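You operate a simulated robot arm through the tools that you are given. There is no shell and no other tool.

You run a simulated robot arm. Do the job below in one go: nothing can be reset, and whatever is moved stays where it is left.

JOB
Put things in order on the wash bench top. At the end: the yellow door seal stands where the yellow hose cap stood; the yellow hose cap stands where the blue door seal stood; the blue door seal stands where the silver guide roller (marked "20 mm") stood; the cream spacer (marked "3 mm") from the wash bench top stands where the yellow door seal stood; the silver guide roller is in the yellow hold tray; whatever was shut is shut again. Leave all else as you found it, and nothing knocked over.

The check looks at the end state, three seconds after you hand in, the way a careful person would. Anything else that was tipped, shoved, dropped, spilled or broken makes it a failure. Lids that push on must go on centred and level and be pressed home; caps that screw on are set level and turned clockwise until they are tight.

ROBOT AND FRAMES
A 7-joint arm with a two-finger parallel gripper, fixed in place. Base frame: the origin is on the floor under the middle of its stand, x ahead of it, y to its left, z up; the work surface is at about z = 780. Readings come in mm, rad, newtons and seconds.
With the tool pointing down near the work surface it reaches from about 300 to 700 mm from the base axis. Its first joint turns from -1.152 to 1.152 rad. Payload 1.57 kg.
The tool frame sits at the grasp point between the pads (the TCP): z along the fingers, y along the line on which they close. The tips reach 30 mm beyond it. The gripper opens to 110 mm. The fingers are 24 mm wide and 12 mm thick; the gripper's body (48 by 112 mm) begins 78 mm behind the TCP.
Orientation is that of the tool frame in the base frame, as a unit quaternion [w, x, y, z]. With the fingers straight down and closing along the base's y, the tool's x points along the base's -x, its y along +y and its z along -z.

CONTROLS
- The arm moves only by the tool jog_arm. Its argument "rows" is one flat list of numbers, 7 for each row, row after row: the shift along the base's x, y, z in cm, then the turn, a rotation vector about the base's x, y, z in rad, then the finger opening in cm, from 0 to 11. In form: [dx, dy, dz, wx, wy, wz, grip, dx, dy, dz, wx, wy, wz, grip, ...]. A call has 1 to 20 rows; each row shifts and turns the commanded pose from where the row before left it. A row lasts 0.2 s, in which the tool goes at most 50 mm and 0.15 rad; a call with a longer step from one row to the next is refused whole, and so is a gripper value outside its range. Where a pose cannot be reached the arm comes as near as it can. A force on the tool above 40 N (or 10 N above the force at the start of the call, whichever is more), or a blocked arm, ends the call early, and 0.2 s more pass. Each finger travels about 108 mm/s and halts on what it meets, pressing with about 33 N; the grip force reading is that of the motor and also rises with nothing between the fingers. The clock runs only during rows and for 0.2 s after the last one: add rows that do not move to give the fingers time. The reply holds the time, the measured pose of the TCP, the force on the tool along the base axes, the opening and the grip force, in the units named above and with some noise, with the torque about the TCP (base axes, N m) and any sound that the robot's microphone picked up, and new pictures: "show" is both (left out), scene, wrist or none.
- Cameras (640 x 400 px; columns grow to the right, rows downward): "scene" is fixed at [153.5, -387.4, 1396.9]; the picture's right is [0.84, -0.54, 0.00], its down [-0.34, -0.53, -0.77] and it looks along [0.42, 0.65, -0.64] (base axes); focal length 344 px, centre (320, 200). "wrist" rides on the gripper at [70, 16, -141] in the tool frame; the picture's right is [-0.23, 0.97, 0.00], its down [-0.86, -0.20, -0.48] and it looks along [-0.47, -0.11, 0.88] (tool axes); focal length 222 px, centre (320, 200). There is no depth. A picture from a camera that has moved, and an enlarged one, comes with that camera's place and axes in the base frame and with its lens.
- zoom(camera, box): a new picture of the part [left, top, right, bottom] of that camera's present view, enlarged. No time passes.
- job_done(): hands the job in; it is judged then, once.

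Nothing tells you positions but the pictures and the camera data. Unless the task says otherwise, let go and move clear before handing in.

The tools are called after "Emit:" as a command line: name --argument value ..., lists and objects as JSON in quotes. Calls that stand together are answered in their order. jog_arm: Moves the arm, as the interface text tells. Its arguments: {"type":"object","properties":{"rows":{"type":"array"},"show":{"type":"string","enum":["both","scene","wrist","none"]}},"required":["rows"]} The other tools are called the same way: zoom (camera, box) takes an enlarged picture of a part of a camera's view; job_done () hands the job in.

At the start:

```text
time_s: 0.0
tcp_pos: [401.4, 74.7, 1111.4]
tcp_rot: [0.001, 0.001, 1.0, -0.001]
force: [-0.2, 0.1, 0.3]
torque: [0.01, 0.0, 0.05]
width: 109.9
grasp_force: 0.1
```

scene: 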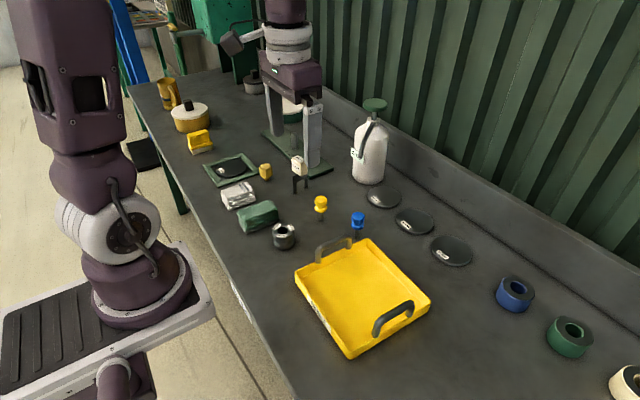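
wrist: 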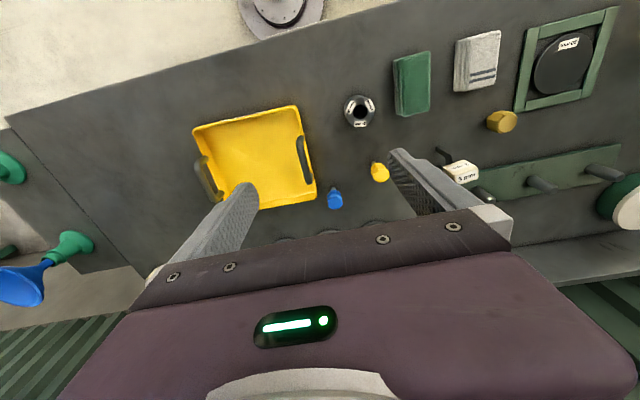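

I see a bench with a yellow tray, small yellow and blue parts, a silver roller, and other items, so I'll zoom in to identify everything before moving.

Emit:
zoom --camera "scene" --box '[120, 60, 280, 160]'

Emit:
zoom --camera "scene" --box '[190, 140, 350, 240]'

Emit:
zoom --camera "scene" --box '[260, 170, 420, 270]'

Emit:
zoom --camera "scene" --box '[340, 160, 500, 260]'

Emit:
zoom --camera "scene" --box '[480, 250, 640, 400]'

Emit:
zoom --camera "wrist" --box '[320, 20, 640, 220]'

Emit:
zoom --camera "scene" --box '[240, 60, 400, 200]'

```text
4.00 times, centred on (200, 110) of scene
camera zoom: at [153.5, -387.4, 1396.9], right [0.84, -0.54, 0.0], down [-0.34, -0.53, -0.77], along [0.42, 0.65, -0.64], focal length 1376 px, centre (800, 560)
```

zoom: 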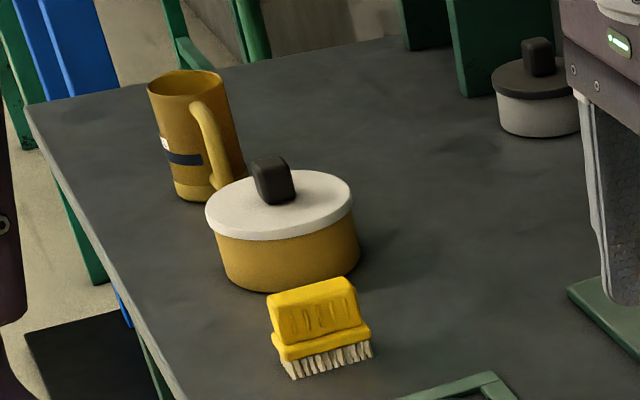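

```text
4.00 times, centred on (270, 190) of scene
camera zoom: at [153.5, -387.4, 1396.9], right [0.84, -0.54, 0.0], down [-0.34, -0.53, -0.77], along [0.42, 0.65, -0.64], focal length 1376 px, centre (520, 240)
```

zoom: 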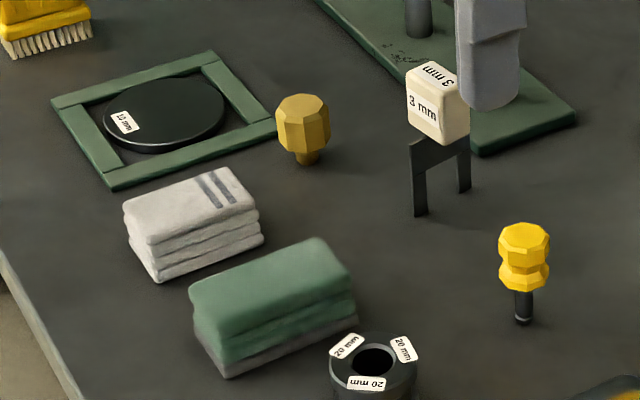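

```text
4.00 times, centred on (340, 220) of scene
camera zoom: at [153.5, -387.4, 1396.9], right [0.84, -0.54, 0.0], down [-0.34, -0.53, -0.77], along [0.42, 0.65, -0.64], focal length 1376 px, centre (240, 120)
```

zoom: 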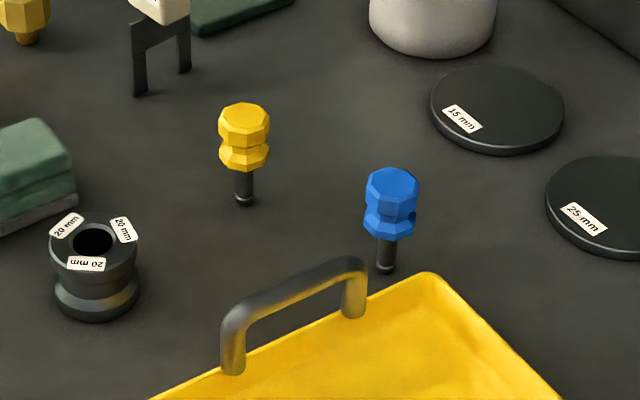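

```text
4.00 times, centred on (420, 210) of scene
camera zoom: at [153.5, -387.4, 1396.9], right [0.84, -0.54, 0.0], down [-0.34, -0.53, -0.77], along [0.42, 0.65, -0.64], focal length 1376 px, centre (-80, 160)
```

zoom: 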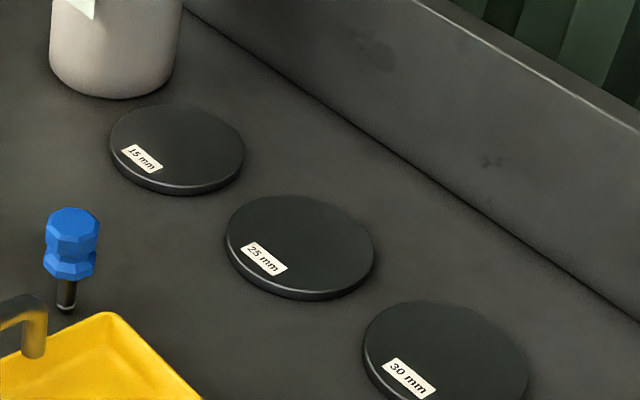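

```text
2.67 times, centred on (560, 325) of scene
camera zoom: at [153.5, -387.4, 1396.9], right [0.84, -0.54, 0.0], down [-0.34, -0.53, -0.77], along [0.42, 0.65, -0.64], focal length 918 px, centre (-320, -133)
```

zoom: 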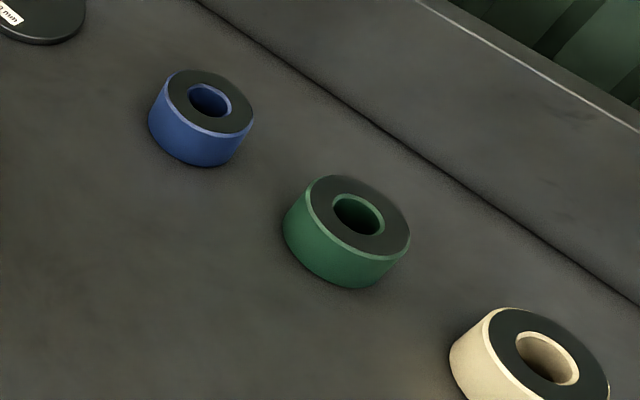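

```text
2.00 times, centred on (480, 120) of wrist
camera zoom: at [331.0, 90.2, 1253.2], right [0.23, 0.97, 0.0], down [0.85, -0.2, 0.48], along [0.47, -0.11, -0.88], focal length 444 px, centre (0, 360)
```

zoom: 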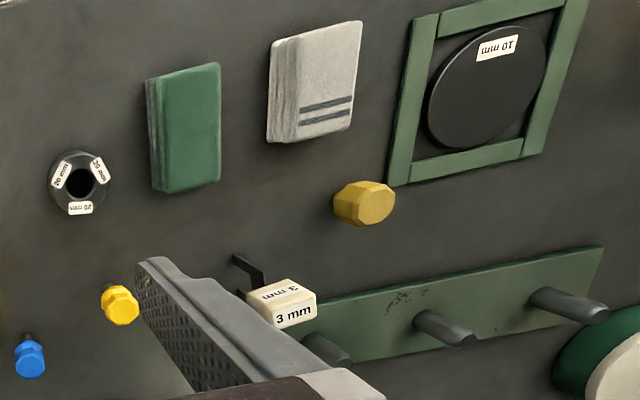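

```text
2.86 times, centred on (320, 130) of scene
camera zoom: at [153.5, -387.4, 1396.9], right [0.84, -0.54, 0.0], down [-0.34, -0.53, -0.77], along [0.42, 0.65, -0.64], focal length 983 px, centre (320, 400)
```

zoom: 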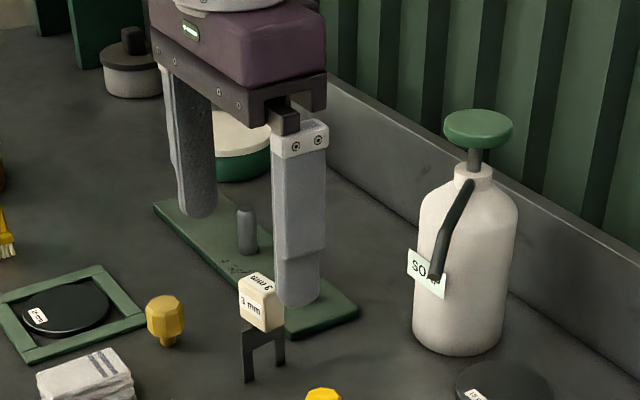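

The waisted yellow and blue parts share a shape, and the gold octagonal piece looks like the hose cap. I'll zoom closer on each part and on the edges of the wrist view to settle which is which.

Emit:
zoom --camera "scene" --box '[300, 185, 380, 245]'

Emit:
zoom --camera "scene" --box '[250, 150, 330, 200]'

Emit:
zoom --camera "wrist" --box '[0, 120, 160, 320]'

Emit:
zoom --camera "scene" --box '[280, 230, 440, 360]'

Emit:
zoom --camera "scene" --box '[90, 0, 250, 100]'

Emit:
zoom --camera "wrist" --box '[300, 80, 420, 220]'

```text
6.67 times, centred on (340, 215) of scene
camera zoom: at [153.5, -387.4, 1396.9], right [0.84, -0.54, 0.0], down [-0.34, -0.53, -0.77], along [0.42, 0.65, -0.64], focal length 2294 px, centre (187, 100)
```

zoom: 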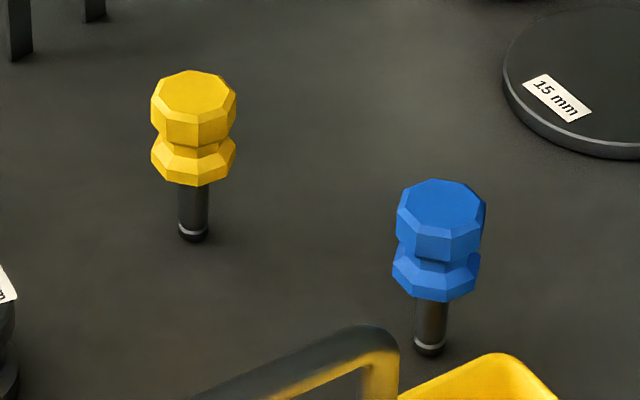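

```text
8.00 times, centred on (290, 175) of scene
camera zoom: at [153.5, -387.4, 1396.9], right [0.84, -0.54, 0.0], down [-0.34, -0.53, -0.77], along [0.42, 0.65, -0.64], focal length 2753 px, centre (560, 400)
```

zoom: 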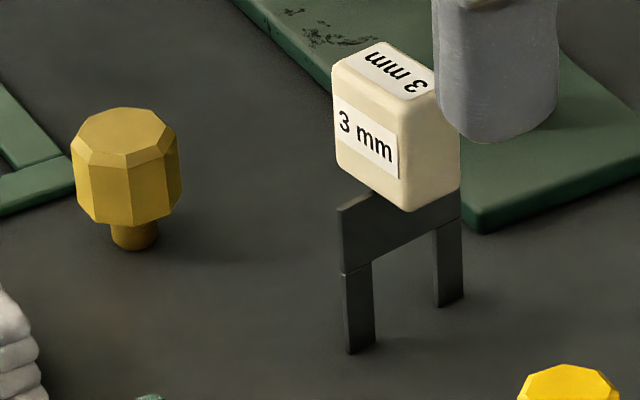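

```text
2.00 times, centred on (80, 220) of wrist
camera zoom: at [331.0, 90.2, 1253.2], right [0.23, 0.97, 0.0], down [0.85, -0.2, 0.48], along [0.47, -0.11, -0.88], focal length 444 px, centre (800, 160)
```

zoom: 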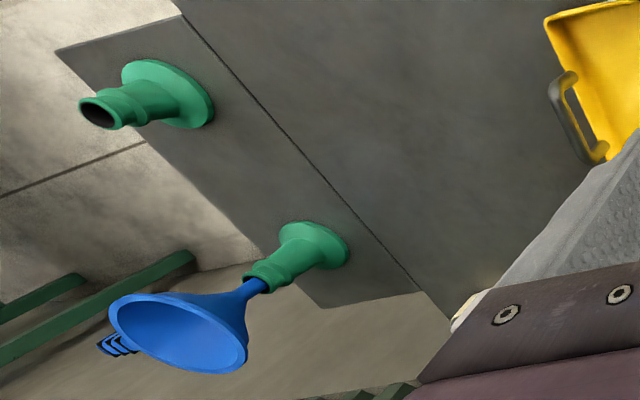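

```text
3.08 times, centred on (360, 295) of scene
camera zoom: at [153.5, -387.4, 1396.9], right [0.84, -0.54, 0.0], down [-0.34, -0.53, -0.77], along [0.42, 0.65, -0.64], focal length 1059 px, centre (197, -92)
```

zoom: 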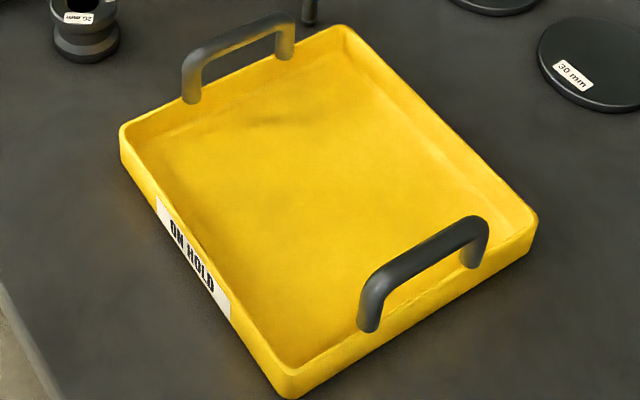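

```text
4.00 times, centred on (170, 50) of scene
camera zoom: at [153.5, -387.4, 1396.9], right [0.84, -0.54, 0.0], down [-0.34, -0.53, -0.77], along [0.42, 0.65, -0.64], focal length 1376 px, centre (920, 800)
```

zoom: 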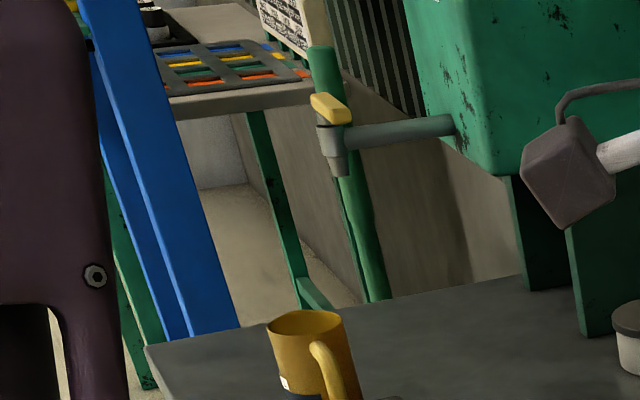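

```text
2.86 times, centred on (360, 150) of wrist
camera zoom: at [331.0, 90.2, 1253.2], right [0.23, 0.97, 0.0], down [0.85, -0.2, 0.48], along [0.47, -0.11, -0.88], focal length 635 px, centre (206, 343)
```

zoom: 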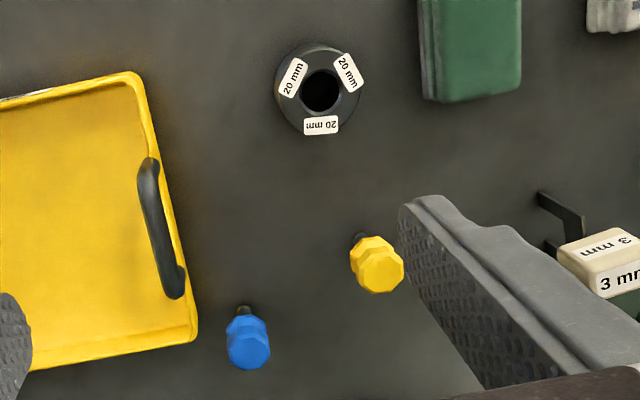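

The spacer looks like a cream cube on a two-legged fork, and the waisted parts stand on thin dark pins. I'll move the wrist camera across to see how these parts stand on the bench.

Emit:
jog_arm --rows '[-1.5, 4, -1.5, 0, 0, 0, 11, -1.5, 4, -1.5, 0, 0, 0, 11, -1.5, 4, -1.5, 0, 0, 0, 11, -1, 2, -1.5, 0, 0, 0, 11, 0, 0, 0, 0, 0, 0, 11]' --show "both"

```text
time_s: 1.2
tcp_pos: [345.7, 212.7, 1052.7]
tcp_rot: [0.0, 0.001, 1.0, 0.0]
force: [-0.1, 0.3, -0.1]
torque: [0.01, 0.01, 0.0]
width: 110.2
grasp_force: 0.1
camera wrist: at [276.2, 229.1, 1193.8], right [0.23, 0.97, 0.0], down [0.85, -0.2, 0.48], along [0.47, -0.11, -0.88], focal length 222 px, centre (320, 200)
```

scene: 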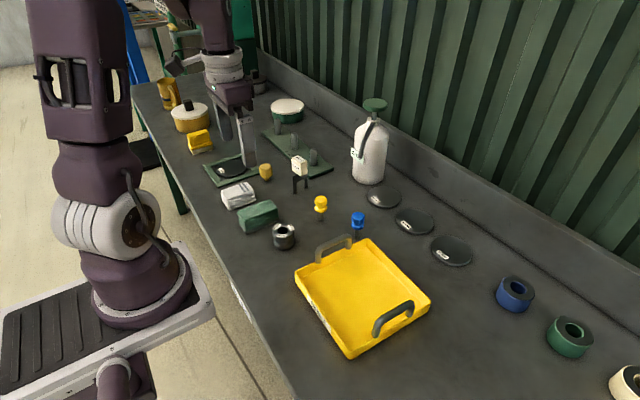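
wrist: 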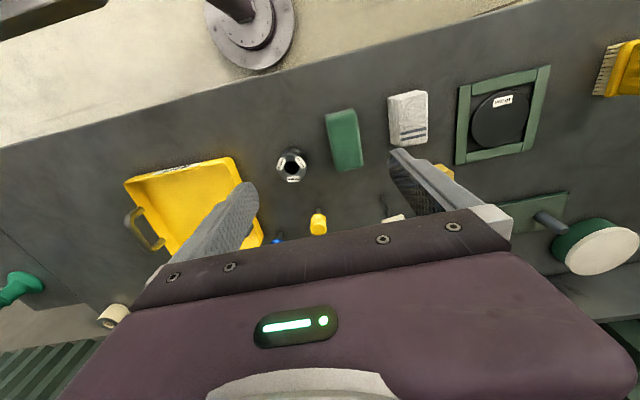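

I'll tilt the gripper so the wrist camera sees the standing parts more from the side, staying well above the bench.

Emit:
jog_arm --rows '[1, 0, -1, 0, -0.15, 0, 11, 1, 0, -1, 0, -0.15, 0, 11, 1, 0, -1, 0, -0.15, 0, 11, 0, 0, -2, 0, 0, 0, 11, 0, 0, -2, 0, 0, 0, 11, 0, 0, 0, 0, 0, 0, 11]' --show "both"

```text
time_s: 2.6
tcp_pos: [375.9, 214.7, 981.8]
tcp_rot: [0.223, 0.001, 0.975, 0.0]
force: [0.2, 0.8, -0.1]
torque: [-0.03, 0.0, -0.01]
width: 109.6
grasp_force: 0.0
camera wrist: at [251.4, 230.1, 1078.4], right [0.21, 0.97, 0.1], down [0.56, -0.2, 0.8], along [0.8, -0.11, -0.59], focal length 222 px, centre (320, 200)
```

scene: 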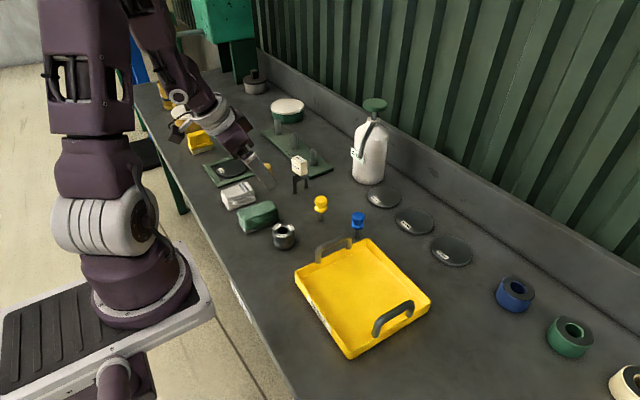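
wrist: 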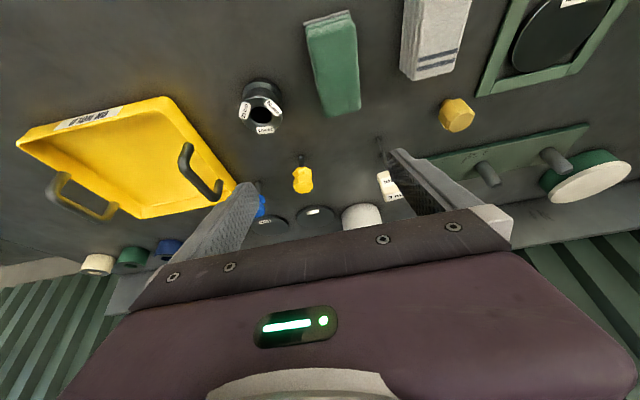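

Emit:
zoom --camera "wrist" --box '[260, 120, 420, 220]'

Emit:
zoom --camera "wrist" --box '[360, 80, 520, 200]'

Emit:
zoom --camera "wrist" --box '[200, 60, 340, 150]'

Emit:
zoom --camera "scene" --box '[250, 120, 350, 200]'

```text
4.00 times, centred on (340, 170) of wrist
camera zoom: at [251.4, 230.1, 1078.4], right [0.21, 0.97, 0.1], down [0.56, -0.2, 0.8], along [0.8, -0.11, -0.59], focal length 888 px, centre (240, 320)
```

zoom: 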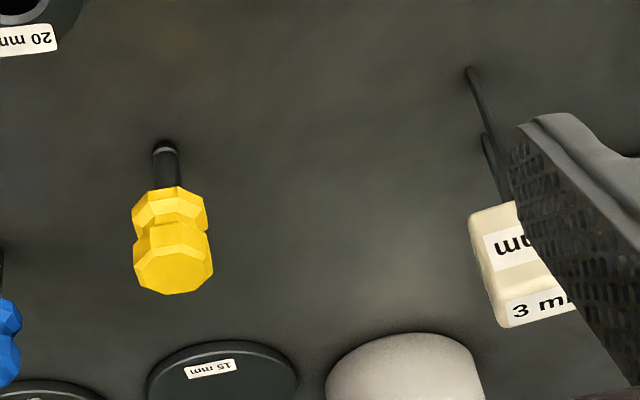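

```text
3.33 times, centred on (440, 140) of wrist
camera zoom: at [251.4, 230.1, 1078.4], right [0.21, 0.97, 0.1], down [0.56, -0.2, 0.8], along [0.8, -0.11, -0.59], focal length 740 px, centre (-80, 400)
```

zoom: 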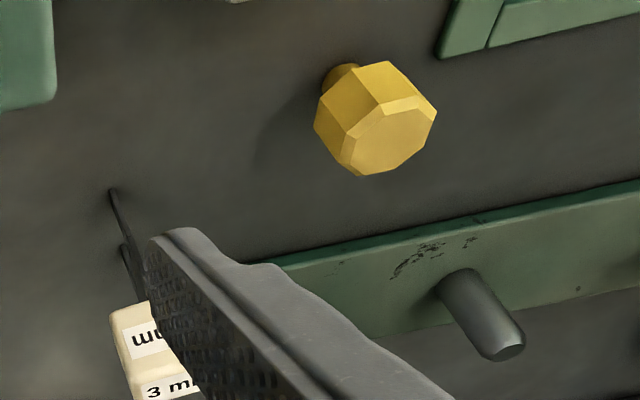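

```text
4.44 times, centred on (270, 105) of wrist
camera zoom: at [251.4, 230.1, 1078.4], right [0.21, 0.97, 0.1], down [0.56, -0.2, 0.8], along [0.8, -0.11, -0.59], focal length 987 px, centre (542, 622)
```

zoom: 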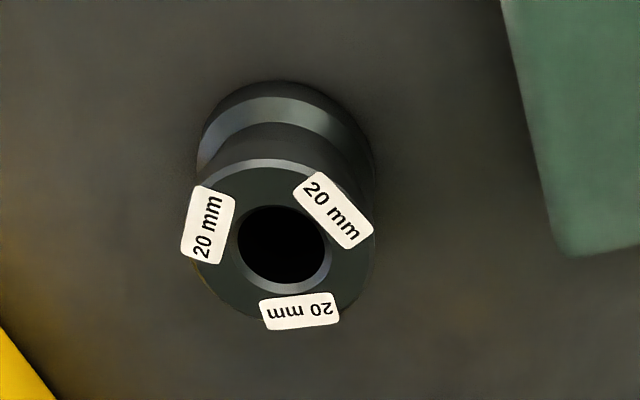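

```text
5.00 times, centred on (300, 160) of scene
camera zoom: at [153.5, -387.4, 1396.9], right [0.84, -0.54, 0.0], down [-0.34, -0.53, -0.77], along [0.42, 0.65, -0.64], focal length 1721 px, centre (420, 400)
```

zoom: 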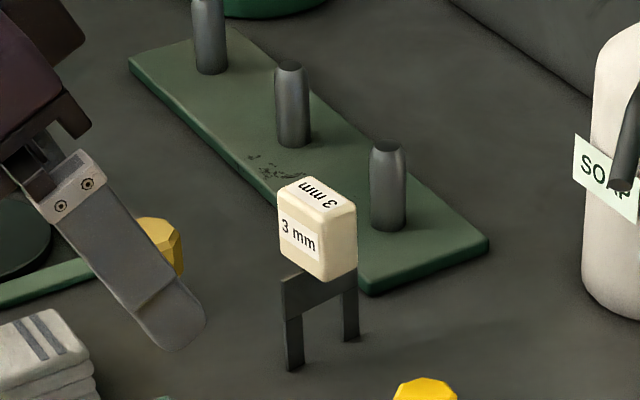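

The seals stand on thin pins and the spacer on a thin fork, so both need gentle, well-centred handling. I place the roller near (399,161), the yellow seal near (514,170), the blue seal near (556,71), the hose cap near (472,407) and the spacer near (533,309). Next I'll straighten the tool and hover over the roller.

Emit:
jog_arm --rows '[0.8, -1.8, 0, 0, 0.15, 0, 11, 0.8, -1.8, 0, 0, 0.15, 0, 11, 0.7, -1.8, 0, 0, 0.15, 0, 11, 0, 0, -1.5, 0, 0, 0, 11, 0, 0, -1.5, 0, 0, 0, 11, 0, 0, 0, 0, 0, 0, 11]' --show "both"

```text
time_s: 4.0
tcp_pos: [398.4, 159.9, 951.4]
tcp_rot: [0.0, 0.001, 1.0, 0.0]
force: [0.7, -0.3, 0.3]
torque: [-0.01, 0.01, 0.0]
width: 110.0
grasp_force: 0.1
camera wrist: at [329.3, 175.4, 1093.2], right [0.23, 0.97, 0.0], down [0.85, -0.2, 0.48], along [0.47, -0.11, -0.88], focal length 222 px, centre (320, 200)
```

scene: 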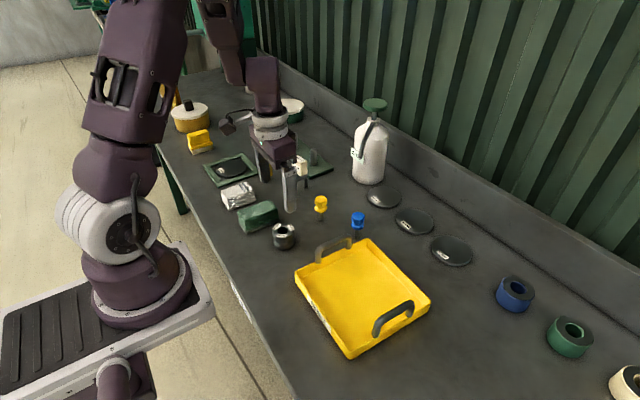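
wrist: 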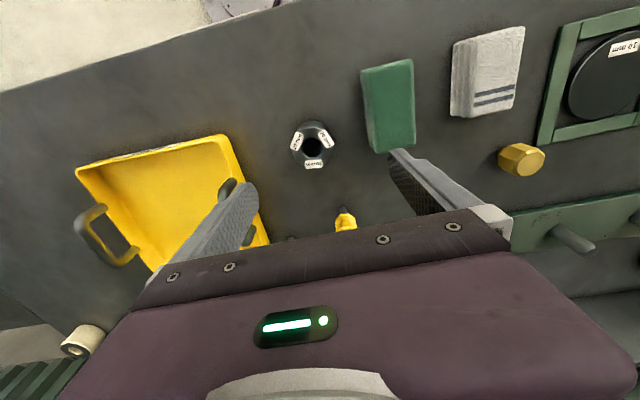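

Emit:
zoom --camera "wrist" --box '[270, 105, 370, 180]'

Emit:
zoom --camera "scene" --box '[260, 210, 320, 255]'

```text
5.33 times, centred on (320, 142) of wrist
camera zoom: at [329.3, 175.4, 1093.2], right [0.23, 0.97, 0.0], down [0.85, -0.2, 0.48], along [0.47, -0.11, -0.88], focal length 1185 px, centre (320, 507)
```

zoom: 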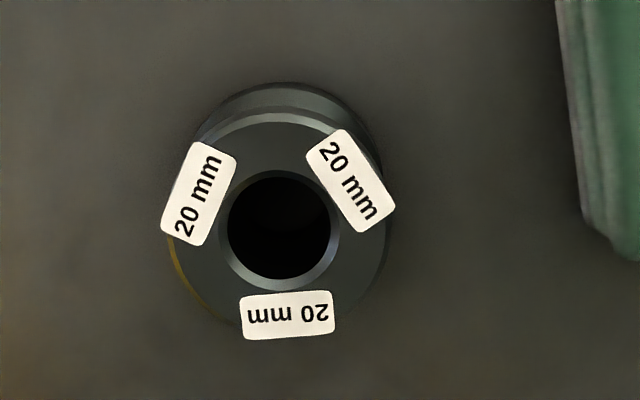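

```text
8.89 times, centred on (290, 232) of scene
camera zoom: at [153.5, -387.4, 1396.9], right [0.84, -0.54, 0.0], down [-0.34, -0.53, -0.77], along [0.42, 0.65, -0.64], focal length 3059 px, centre (587, -89)
```

zoom: 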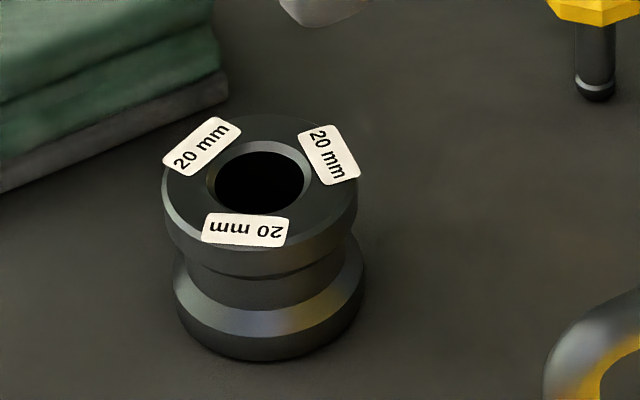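

The roller's centre triangulates to about (398,150) with its top near z=824. I'll shift over it, narrow the opening to stay clear of the green towel, and check alignment lower down.

Emit:
jog_arm --rows '[-0.05, -1.0, -1.5, 0, 0, 0, 9, 0, 0, -2, 0, 0, 0, 7.5, 0, 0, -2, 0, 0, 0, 7.5, 0, 0, -1.5, 0, 0, 0, 7.5, 0, 0, 0, 0, 0, 0, 7.5]' --show "both"

```text
time_s: 5.2
tcp_pos: [399.5, 148.9, 882.0]
tcp_rot: [0.0, 0.001, 1.0, 0.0]
force: [0.0, -1.6, -0.1]
torque: [-0.03, 0.03, 0.01]
width: 75.3
grasp_force: 0.0
camera wrist: at [329.3, 165.3, 1023.3], right [0.23, 0.97, 0.0], down [0.85, -0.2, 0.48], along [0.47, -0.11, -0.88], focal length 222 px, centre (320, 200)
```

scene: 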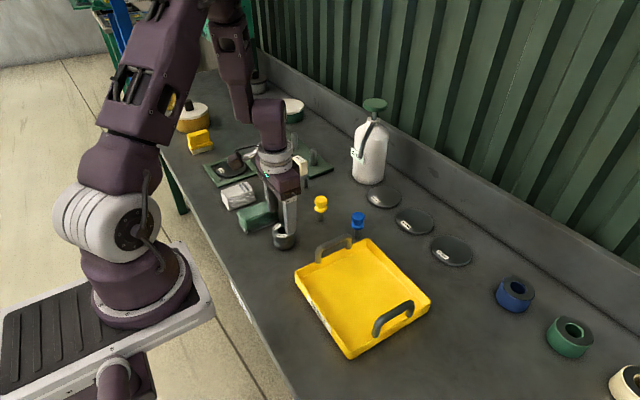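
wrist: 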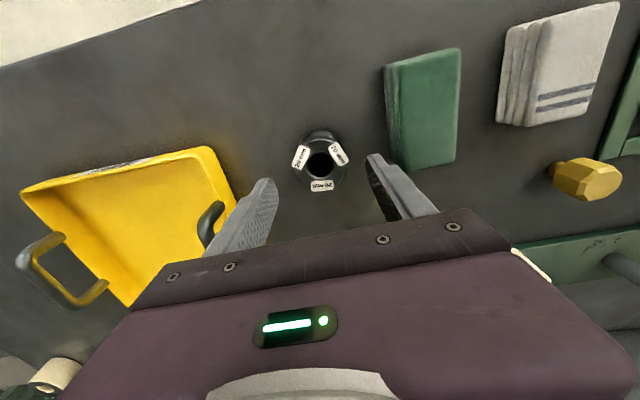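

Emit:
zoom --camera "wrist" --box '[260, 120, 380, 200]'

Emit:
zoom --camera "scene" --box '[250, 180, 330, 260]'

```text
5.00 times, centred on (320, 160) of wrist
camera zoom: at [329.3, 165.3, 1023.3], right [0.23, 0.97, 0.0], down [0.85, -0.2, 0.48], along [0.47, -0.11, -0.88], focal length 1111 px, centre (320, 400)
```

zoom: 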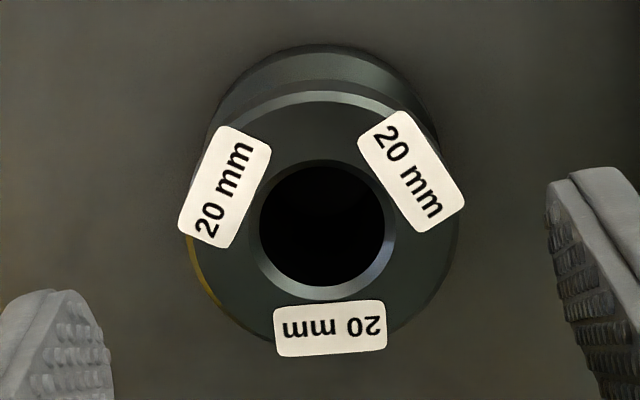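

```text
5.00 times, centred on (290, 220) of scene
camera zoom: at [153.5, -387.4, 1396.9], right [0.84, -0.54, 0.0], down [-0.34, -0.53, -0.77], along [0.42, 0.65, -0.64], focal length 1721 px, centre (470, 100)
```

zoom: 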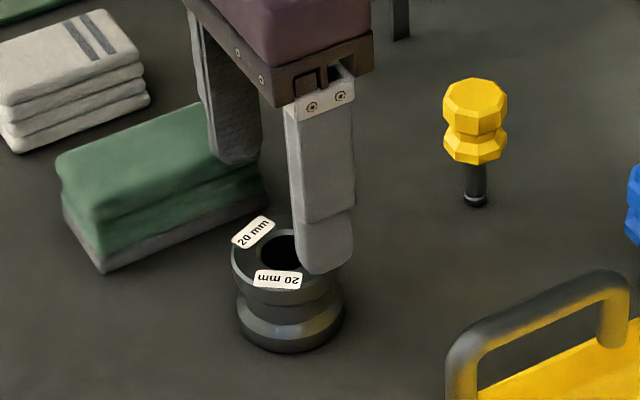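

Alignment over the roller is good, so I'll descend with tips about 7 mm above the bench and close on it.

Emit:
jog_arm --rows '[0, 0, -2, 0, 0, 0, 7.5, 0, 0, -2, 0, 0, 0, 7.5, 0, 0, -1.5, 0, 0, 0, 7.5, 0, 0, -1.0, 0, 0, 0, 7.5, 0, 0, 0, 0, 0, 0, 7.5]' --show "both"

```text
time_s: 6.4
tcp_pos: [398.7, 151.0, 817.7]
tcp_rot: [0.0, 0.001, 1.0, 0.0]
force: [1.1, 0.2, 0.3]
torque: [0.01, -0.01, 0.01]
width: 75.1
grasp_force: 0.1
camera wrist: at [328.9, 166.3, 958.2], right [0.23, 0.97, 0.0], down [0.85, -0.2, 0.48], along [0.47, -0.11, -0.88], focal length 222 px, centre (320, 200)
```

scene: 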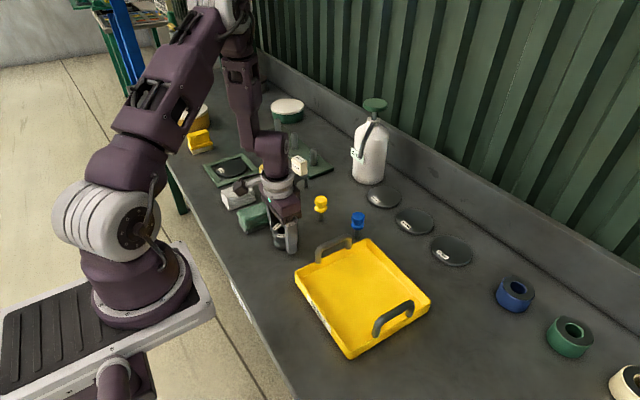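
wrist: 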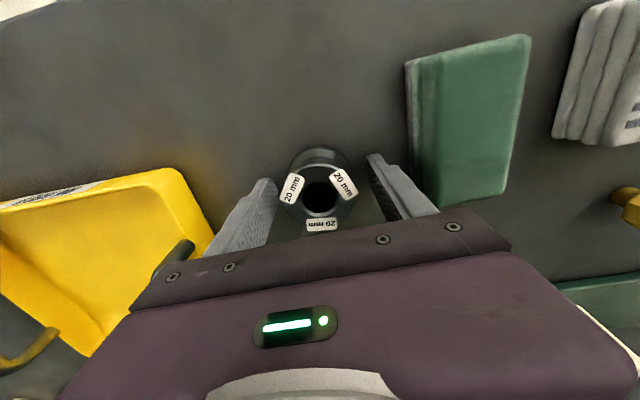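

Emit:
jog_arm --rows '[0, 0, 0, 0, 0, 0, 6.0, 0, 0, 0, 0, 0, 0, 5.5, 0, 0, 0, 0, 0, 0, 4.5, 0, 0, 0, 0, 0, 0, 3.5, 0, 0, 0, 0, 0, 0, 3.5]' --show "wrist"

```text
time_s: 7.6
tcp_pos: [399.0, 150.3, 817.8]
tcp_rot: [0.001, 0.001, 1.0, 0.0]
force: [-1.2, -0.1, 2.0]
torque: [-0.02, -0.03, 0.0]
width: 51.1
grasp_force: 33.0
camera wrist: at [328.9, 166.3, 958.4], right [0.23, 0.97, 0.0], down [0.85, -0.2, 0.48], along [0.47, -0.11, -0.88], focal length 222 px, centre (320, 200)
```

wrist: 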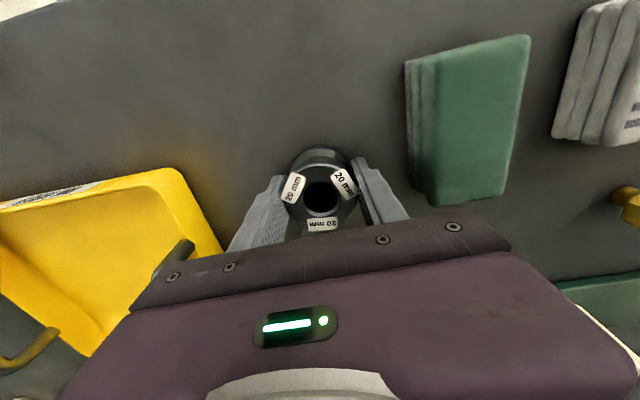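

The roller is gripped at 51 mm with its centre at about (399,150). I'll lift it over the tray handle and bring it above the middle of the yellow tray, about (458,-66).

Emit:
jog_arm --rows '[0, 0, 1, 0, 0, 0, 3.5, 0, 0, 2.5, 0, 0, 0, 3.5, 0, 0, 3, 0, 0, 0, 3.5, 0, 0, 3, 0, 0, 0, 3.5, 0, 0, 1.5, 0, 0, 0, 3.5, 0.7, -2.5, 0, 0, 0, 0, 3.5, 0.9, -3.5, 0, 0, 0, 0, 3.5, 1.1, -4, 0, 0, 0, 0, 3.5, 1.1, -4, 0, 0, 0, 0, 3.5, 1.1, -4, 0, 0, 0, 0, 3.5, 0.8, -2.5, 0, 0, 0, 0, 3.5, 0.2, -1.1, 0, 0, 0, 0, 3.5, 0, 0, 0, 0, 0, 0, 3.5]' --show "both"

```text
time_s: 10.4
tcp_pos: [460.1, -66.9, 926.7]
tcp_rot: [0.0, 0.001, 1.0, 0.0]
force: [0.6, -0.4, -1.9]
torque: [-0.02, -0.04, -0.03]
width: 50.9
grasp_force: 33.4
camera wrist: at [389.3, -50.6, 1068.5], right [0.23, 0.97, 0.0], down [0.85, -0.2, 0.48], along [0.47, -0.11, -0.88], focal length 222 px, centre (320, 200)
```

scene: 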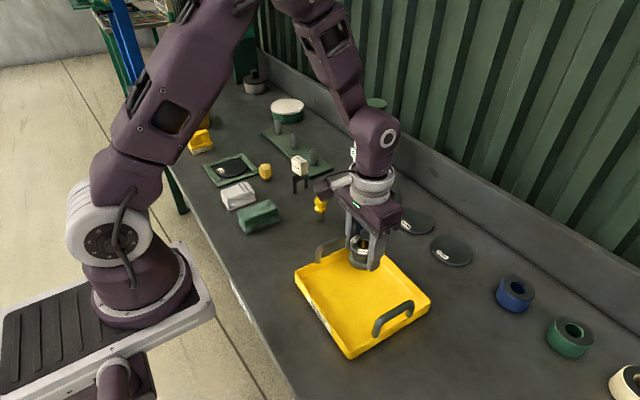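
wrist: 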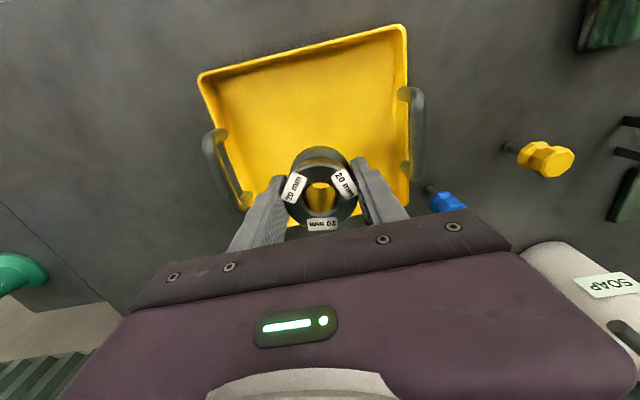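

Emit:
jog_arm --rows '[0, 0, -2.5, 0, 0, 0, 3.5, 0, 0, -3, 0, 0, 0, 3.5, 0, 0, -2.5, 0, 0, 0, 3.5, 0, 0, -1.2, 0, 0, 0, 3.5, 0, 0, -0.4, 0, 0, 0, 3.5, 0, 0, 0, 0, 0, 0, 3.5]' --show "scene"

Emit:
jog_arm --rows '[0, 0, -0.15, 0, 0, 0, 3.5, 0, 0, -0.15, 0, 0, 0, 3.5, 0, 0, 0, 0, 0, 0, 3.5]' --show "none"

Emit:
jog_arm --rows '[0, 0, -0.1, 0, 0, 0, 3.5, 0, 0, -0.1, 0, 0, 0, 3.5, 0, 0, 0, 0, 0, 0, 3.5]' --show "none"

```text
time_s: 11.8
tcp_pos: [458.2, -65.8, 830.8]
tcp_rot: [0.0, 0.001, 1.0, 0.0]
force: [0.2, 0.2, -3.1]
torque: [0.01, -0.01, -0.03]
width: 50.7
grasp_force: 33.0
```

scene: 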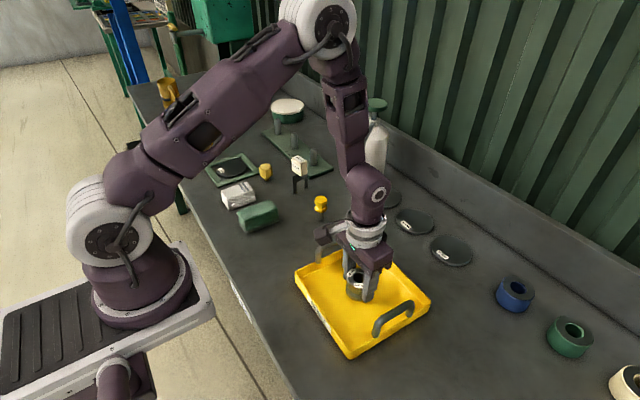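

```text
time_s: 12.6
tcp_pos: [456.4, -66.4, 828.5]
tcp_rot: [0.001, 0.001, 1.0, -0.001]
force: [-0.3, 0.5, -1.5]
torque: [-0.03, 0.02, 0.04]
width: 51.0
grasp_force: 32.7
```

```text
time_s: 13.4
tcp_pos: [456.5, -65.8, 827.0]
tcp_rot: [0.001, 0.001, 1.0, 0.0]
force: [0.7, 0.5, -1.0]
torque: [0.04, 0.0, -0.02]
width: 50.6
grasp_force: 32.6
```

Emit:
jog_arm --rows '[0, 0, -0.1, 0, 0, 0, 3.5, 0, 0, -0.1, 0, 0, 0, 3.5, 0, 0, 0, 0, 0, 0, 3.5]' --show "none"

Emit:
jog_arm --rows '[0, 0, -0.1, 0, 0, 0, 3.5, 0, 0, 0, 0, 0, 0, 3.5]' --show "none"

Emit:
jog_arm --rows '[0, 0, -0.1, 0, 0, 0, 3.5, 0, 0, 0, 0, 0, 0, 3.5]' --show "none"

```text
time_s: 14.2
tcp_pos: [457.9, -65.2, 825.0]
tcp_rot: [0.002, 0.001, 1.0, 0.0]
force: [-2.3, -0.7, 5.0]
torque: [-0.12, 0.02, 0.03]
width: 50.8
grasp_force: 32.8
```

```text
time_s: 14.8
tcp_pos: [457.7, -65.9, 822.5]
tcp_rot: [0.001, 0.001, 1.0, -0.001]
force: [-1.5, -0.4, 21.3]
torque: [-0.34, 0.01, 0.14]
width: 50.6
grasp_force: 33.0
```

```text
time_s: 15.4
tcp_pos: [458.1, -66.0, 821.6]
tcp_rot: [0.001, 0.001, 1.0, 0.0]
force: [3.4, 1.0, 14.2]
torque: [-0.25, -0.26, 0.14]
width: 50.6
grasp_force: 33.0
```

The roller is resting on the tray floor (contact force felt). I'll open the fingers and rise clear.

Emit:
jog_arm --rows '[0, 0, 0.1, 0, 0, 0, 3.5, 0, 0, 0, 0, 0, 0, 5.5, 0, 0, 0, 0, 0, 0, 7.0, 0, 0, 0, 0, 0, 0, 7.5, 0, 0, 1.0, 0, 0, 0, 7.5, 0, 0, 2.5, 0, 0, 0, 7.5, 0, 0, 3, 0, 0, 0, 7.5, 0, 0, 3, 0, 0, 0, 7.5, 0, 0, 1, 0, 0, 0, 7.5]' --show "both"

```text
time_s: 17.4
tcp_pos: [456.7, -65.4, 928.7]
tcp_rot: [0.0, 0.0, 1.0, 0.0]
force: [0.3, -1.2, 1.3]
torque: [-0.03, 0.01, 0.0]
width: 75.0
grasp_force: 0.1
camera wrist: at [387.3, -50.1, 1069.5], right [0.23, 0.97, 0.0], down [0.85, -0.2, 0.48], along [0.47, -0.11, -0.88], focal length 222 px, centre (320, 200)
```

scene: 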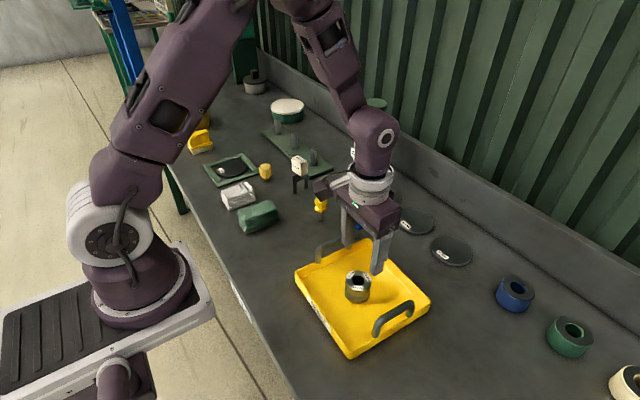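
wrist: 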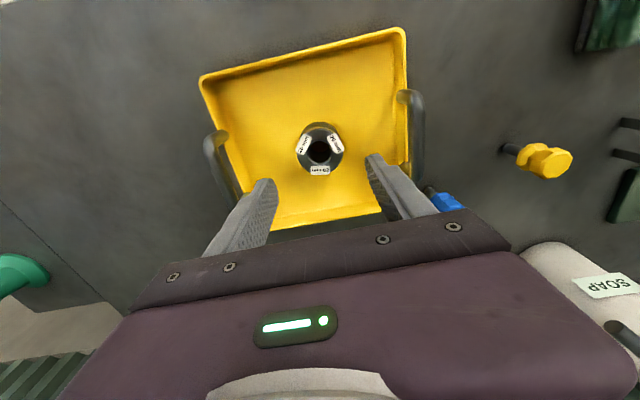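

The roller stands upright in the tray. Next I'll hover over the blue door seal at about (556,71) and refine its position.

Emit:
jog_arm --rows '[1.5, 2.5, 0.5, 0, 0, 0, 7.5, 2.5, 3.5, 0, 0, 0, 0, 7.5, 2.5, 3.5, 0, 0, 0, 0, 7.5, 2.0, 2.7, 0, 0, 0, 0, 7.5, 1.4, 1.4, 0, 0, 0, 0, 7.5, 0, 0, 0, 0, 0, 0, 7.5]' --show "both"

Emit:
zoom --camera "wrist" --box '[260, 100, 380, 180]'

Emit:
zoom --camera "scene" --box '[310, 180, 410, 250]'

```text
time_s: 18.8
tcp_pos: [555.6, 70.1, 931.7]
tcp_rot: [0.0, 0.001, 1.0, 0.001]
force: [1.0, -0.6, 0.8]
torque: [0.02, -0.01, -0.01]
width: 75.0
grasp_force: 0.1
camera wrist: at [485.3, 86.3, 1072.6], right [0.23, 0.97, 0.0], down [0.85, -0.2, 0.48], along [0.47, -0.11, -0.88], focal length 222 px, centre (320, 200)
```

scene: 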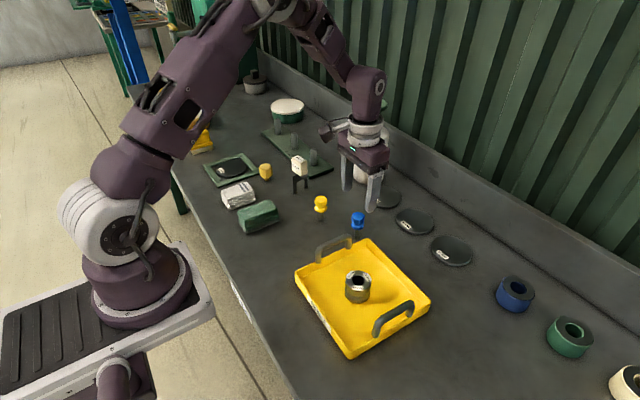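
wrist: 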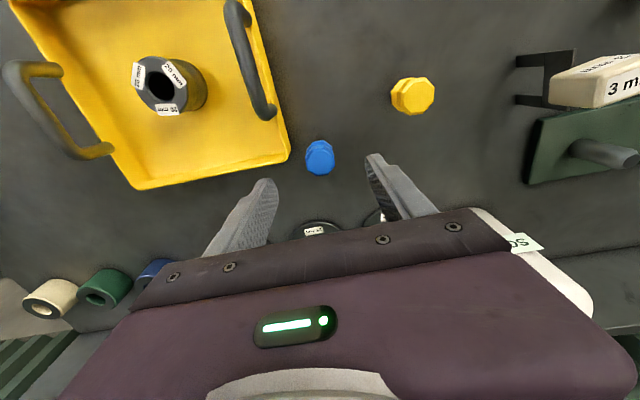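

```text
5.00 times, centred on (320, 140) of wrist
camera zoom: at [485.3, 86.3, 1072.6], right [0.23, 0.97, 0.0], down [0.85, -0.2, 0.48], along [0.47, -0.11, -0.88], focal length 1111 px, centre (320, 500)
```

zoom: 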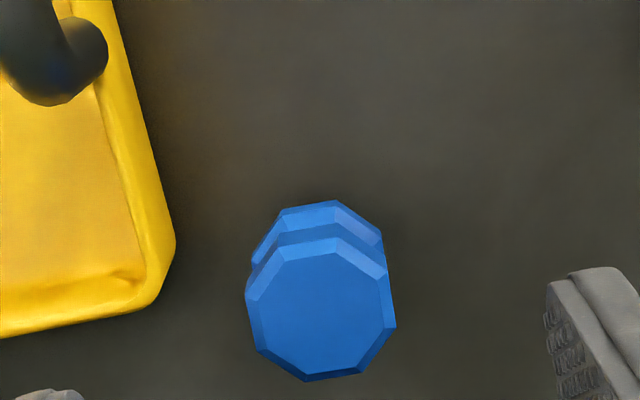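

```text
5.71 times, centred on (360, 215) of scene
camera zoom: at [153.5, -387.4, 1396.9], right [0.84, -0.54, 0.0], down [-0.34, -0.53, -0.77], along [0.42, 0.65, -0.64], focal length 1966 px, centre (91, 114)
```

zoom: 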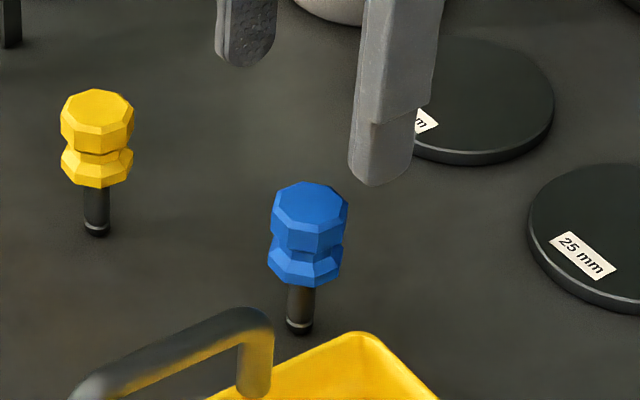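

The blue seal's octagon flats line up with the base axes, so I can grip along y. I'll lower partway with a narrower opening and check centring.

Emit:
jog_arm --rows '[0.2, -0.1, -2, 0, 0, 0, 6.5, 0, 0, -2, 0, 0, 0, 6.0, 0, 0, -1.5, 0, 0, 0, 6.0, 0, 0, -0.5, 0, 0, 0, 6.0, 0, 0, 0, 0, 0, 0, 6.0]' --show "both"

Emit:
zoom --camera "wrist" --box '[260, 140, 380, 220]'

Emit:
zoom --camera "scene" --box '[310, 180, 410, 250]'

```text
time_s: 20.0
tcp_pos: [558.6, 69.7, 873.1]
tcp_rot: [0.001, 0.001, 1.0, 0.0]
force: [-0.4, -0.3, -0.1]
torque: [-0.02, -0.02, 0.02]
width: 60.1
grasp_force: 0.0
camera wrist: at [488.0, 85.6, 1013.6], right [0.23, 0.97, 0.0], down [0.85, -0.2, 0.48], along [0.47, -0.11, -0.88], focal length 222 px, centre (320, 200)
```

scene: 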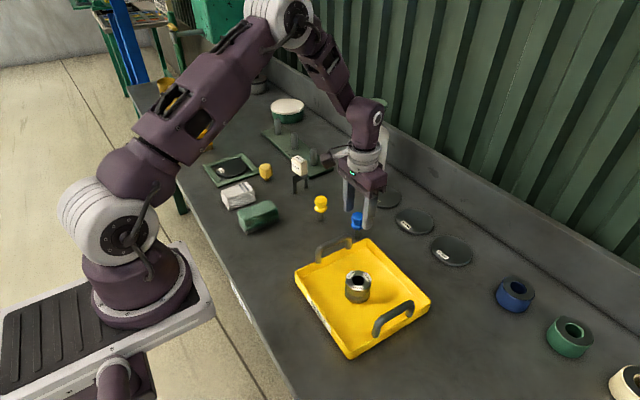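
wrist: 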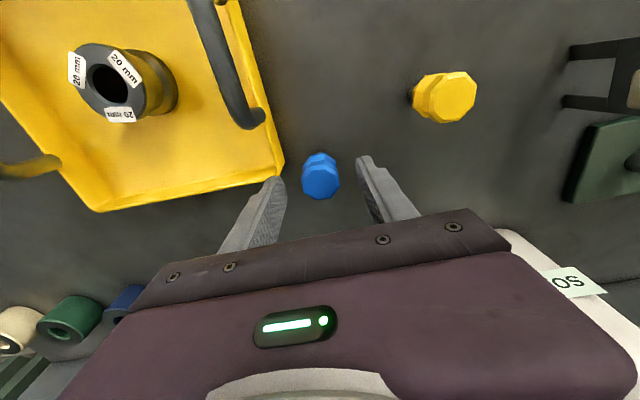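

```text
5.00 times, centred on (320, 180) of wrist
camera zoom: at [488.0, 85.6, 1013.6], right [0.23, 0.97, 0.0], down [0.85, -0.2, 0.48], along [0.47, -0.11, -0.88], focal length 1111 px, centre (320, 300)
```

zoom: 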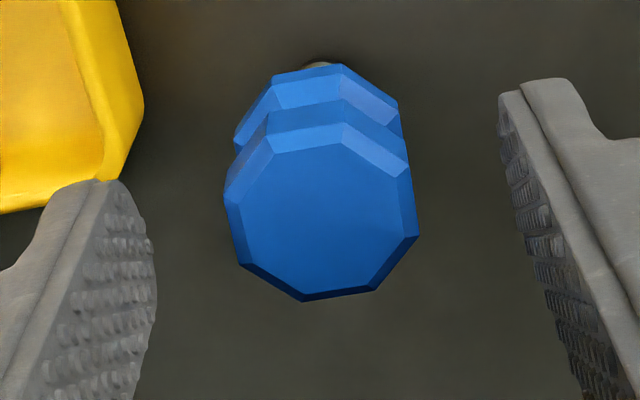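

```text
5.71 times, centred on (360, 215) of scene
camera zoom: at [153.5, -387.4, 1396.9], right [0.84, -0.54, 0.0], down [-0.34, -0.53, -0.77], along [0.42, 0.65, -0.64], focal length 1966 px, centre (91, 114)
```

zoom: 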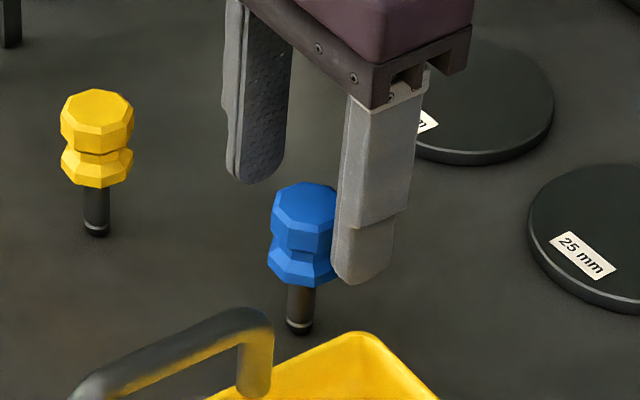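

The seal is centred between the fingers within about a millimetre. I'll narrow the opening to keep clear of the tray rim, lower so the tips stay above the rim, then close slowly.

Emit:
jog_arm --rows '[0, 0, 0, 0, 0, 0, 5.0, 0.05, 0, -1, 0, 0, 0, 5.0, 0, 0, -1, 0, 0, 0, 5.0, 0, 0, -0.5, 0, 0, 0, 5.0, 0, 0, 0, 0, 0, 0, 5.0]' --show "wrist"

Emit:
zoom --camera "wrist" --box '[260, 150, 380, 230]'

Emit:
zoom --camera "scene" --box '[310, 180, 410, 250]'

```text
time_s: 21.2
tcp_pos: [558.8, 69.5, 848.1]
tcp_rot: [0.001, 0.0, 1.0, 0.0]
force: [-0.4, 0.3, 0.4]
torque: [-0.02, -0.01, -0.04]
width: 50.3
grasp_force: 0.1
camera wrist: at [488.2, 85.7, 989.2], right [0.23, 0.97, 0.0], down [0.85, -0.2, 0.48], along [0.47, -0.11, -0.88], focal length 222 px, centre (320, 200)
```

wrist: 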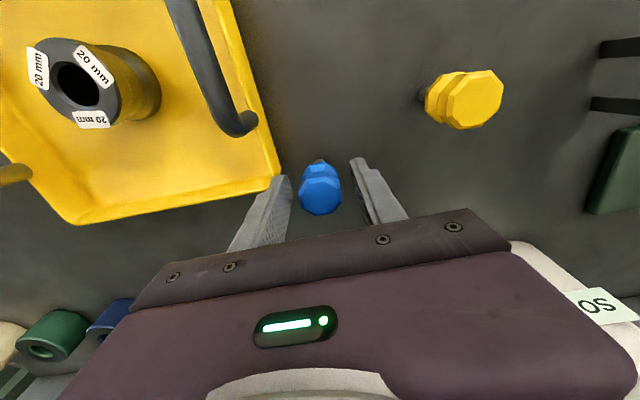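

```text
5.00 times, centred on (320, 190) of wrist
camera zoom: at [488.2, 85.7, 989.2], right [0.23, 0.97, 0.0], down [0.85, -0.2, 0.48], along [0.47, -0.11, -0.88], focal length 1111 px, centre (320, 250)
```

zoom: 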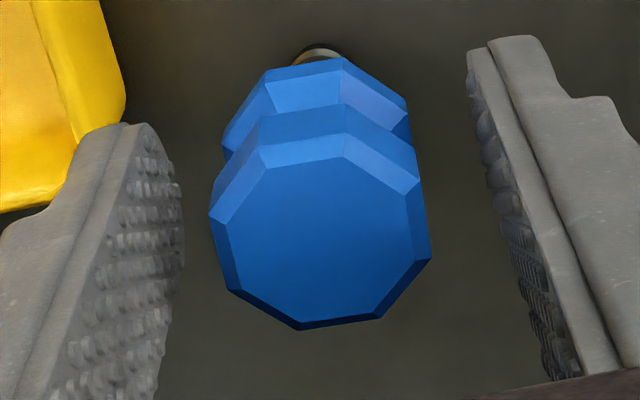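

```text
5.71 times, centred on (360, 215) of scene
camera zoom: at [153.5, -387.4, 1396.9], right [0.84, -0.54, 0.0], down [-0.34, -0.53, -0.77], along [0.42, 0.65, -0.64], focal length 1966 px, centre (91, 114)
```

zoom: 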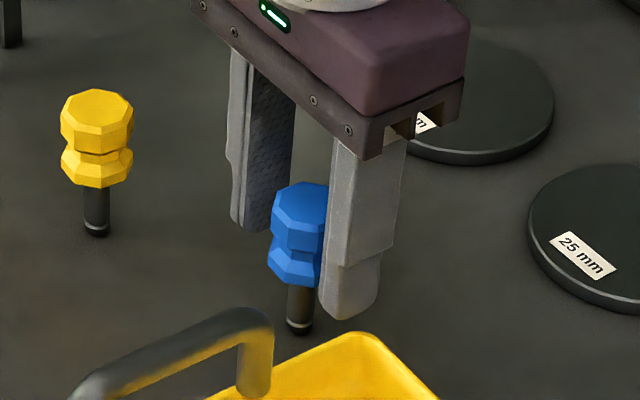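

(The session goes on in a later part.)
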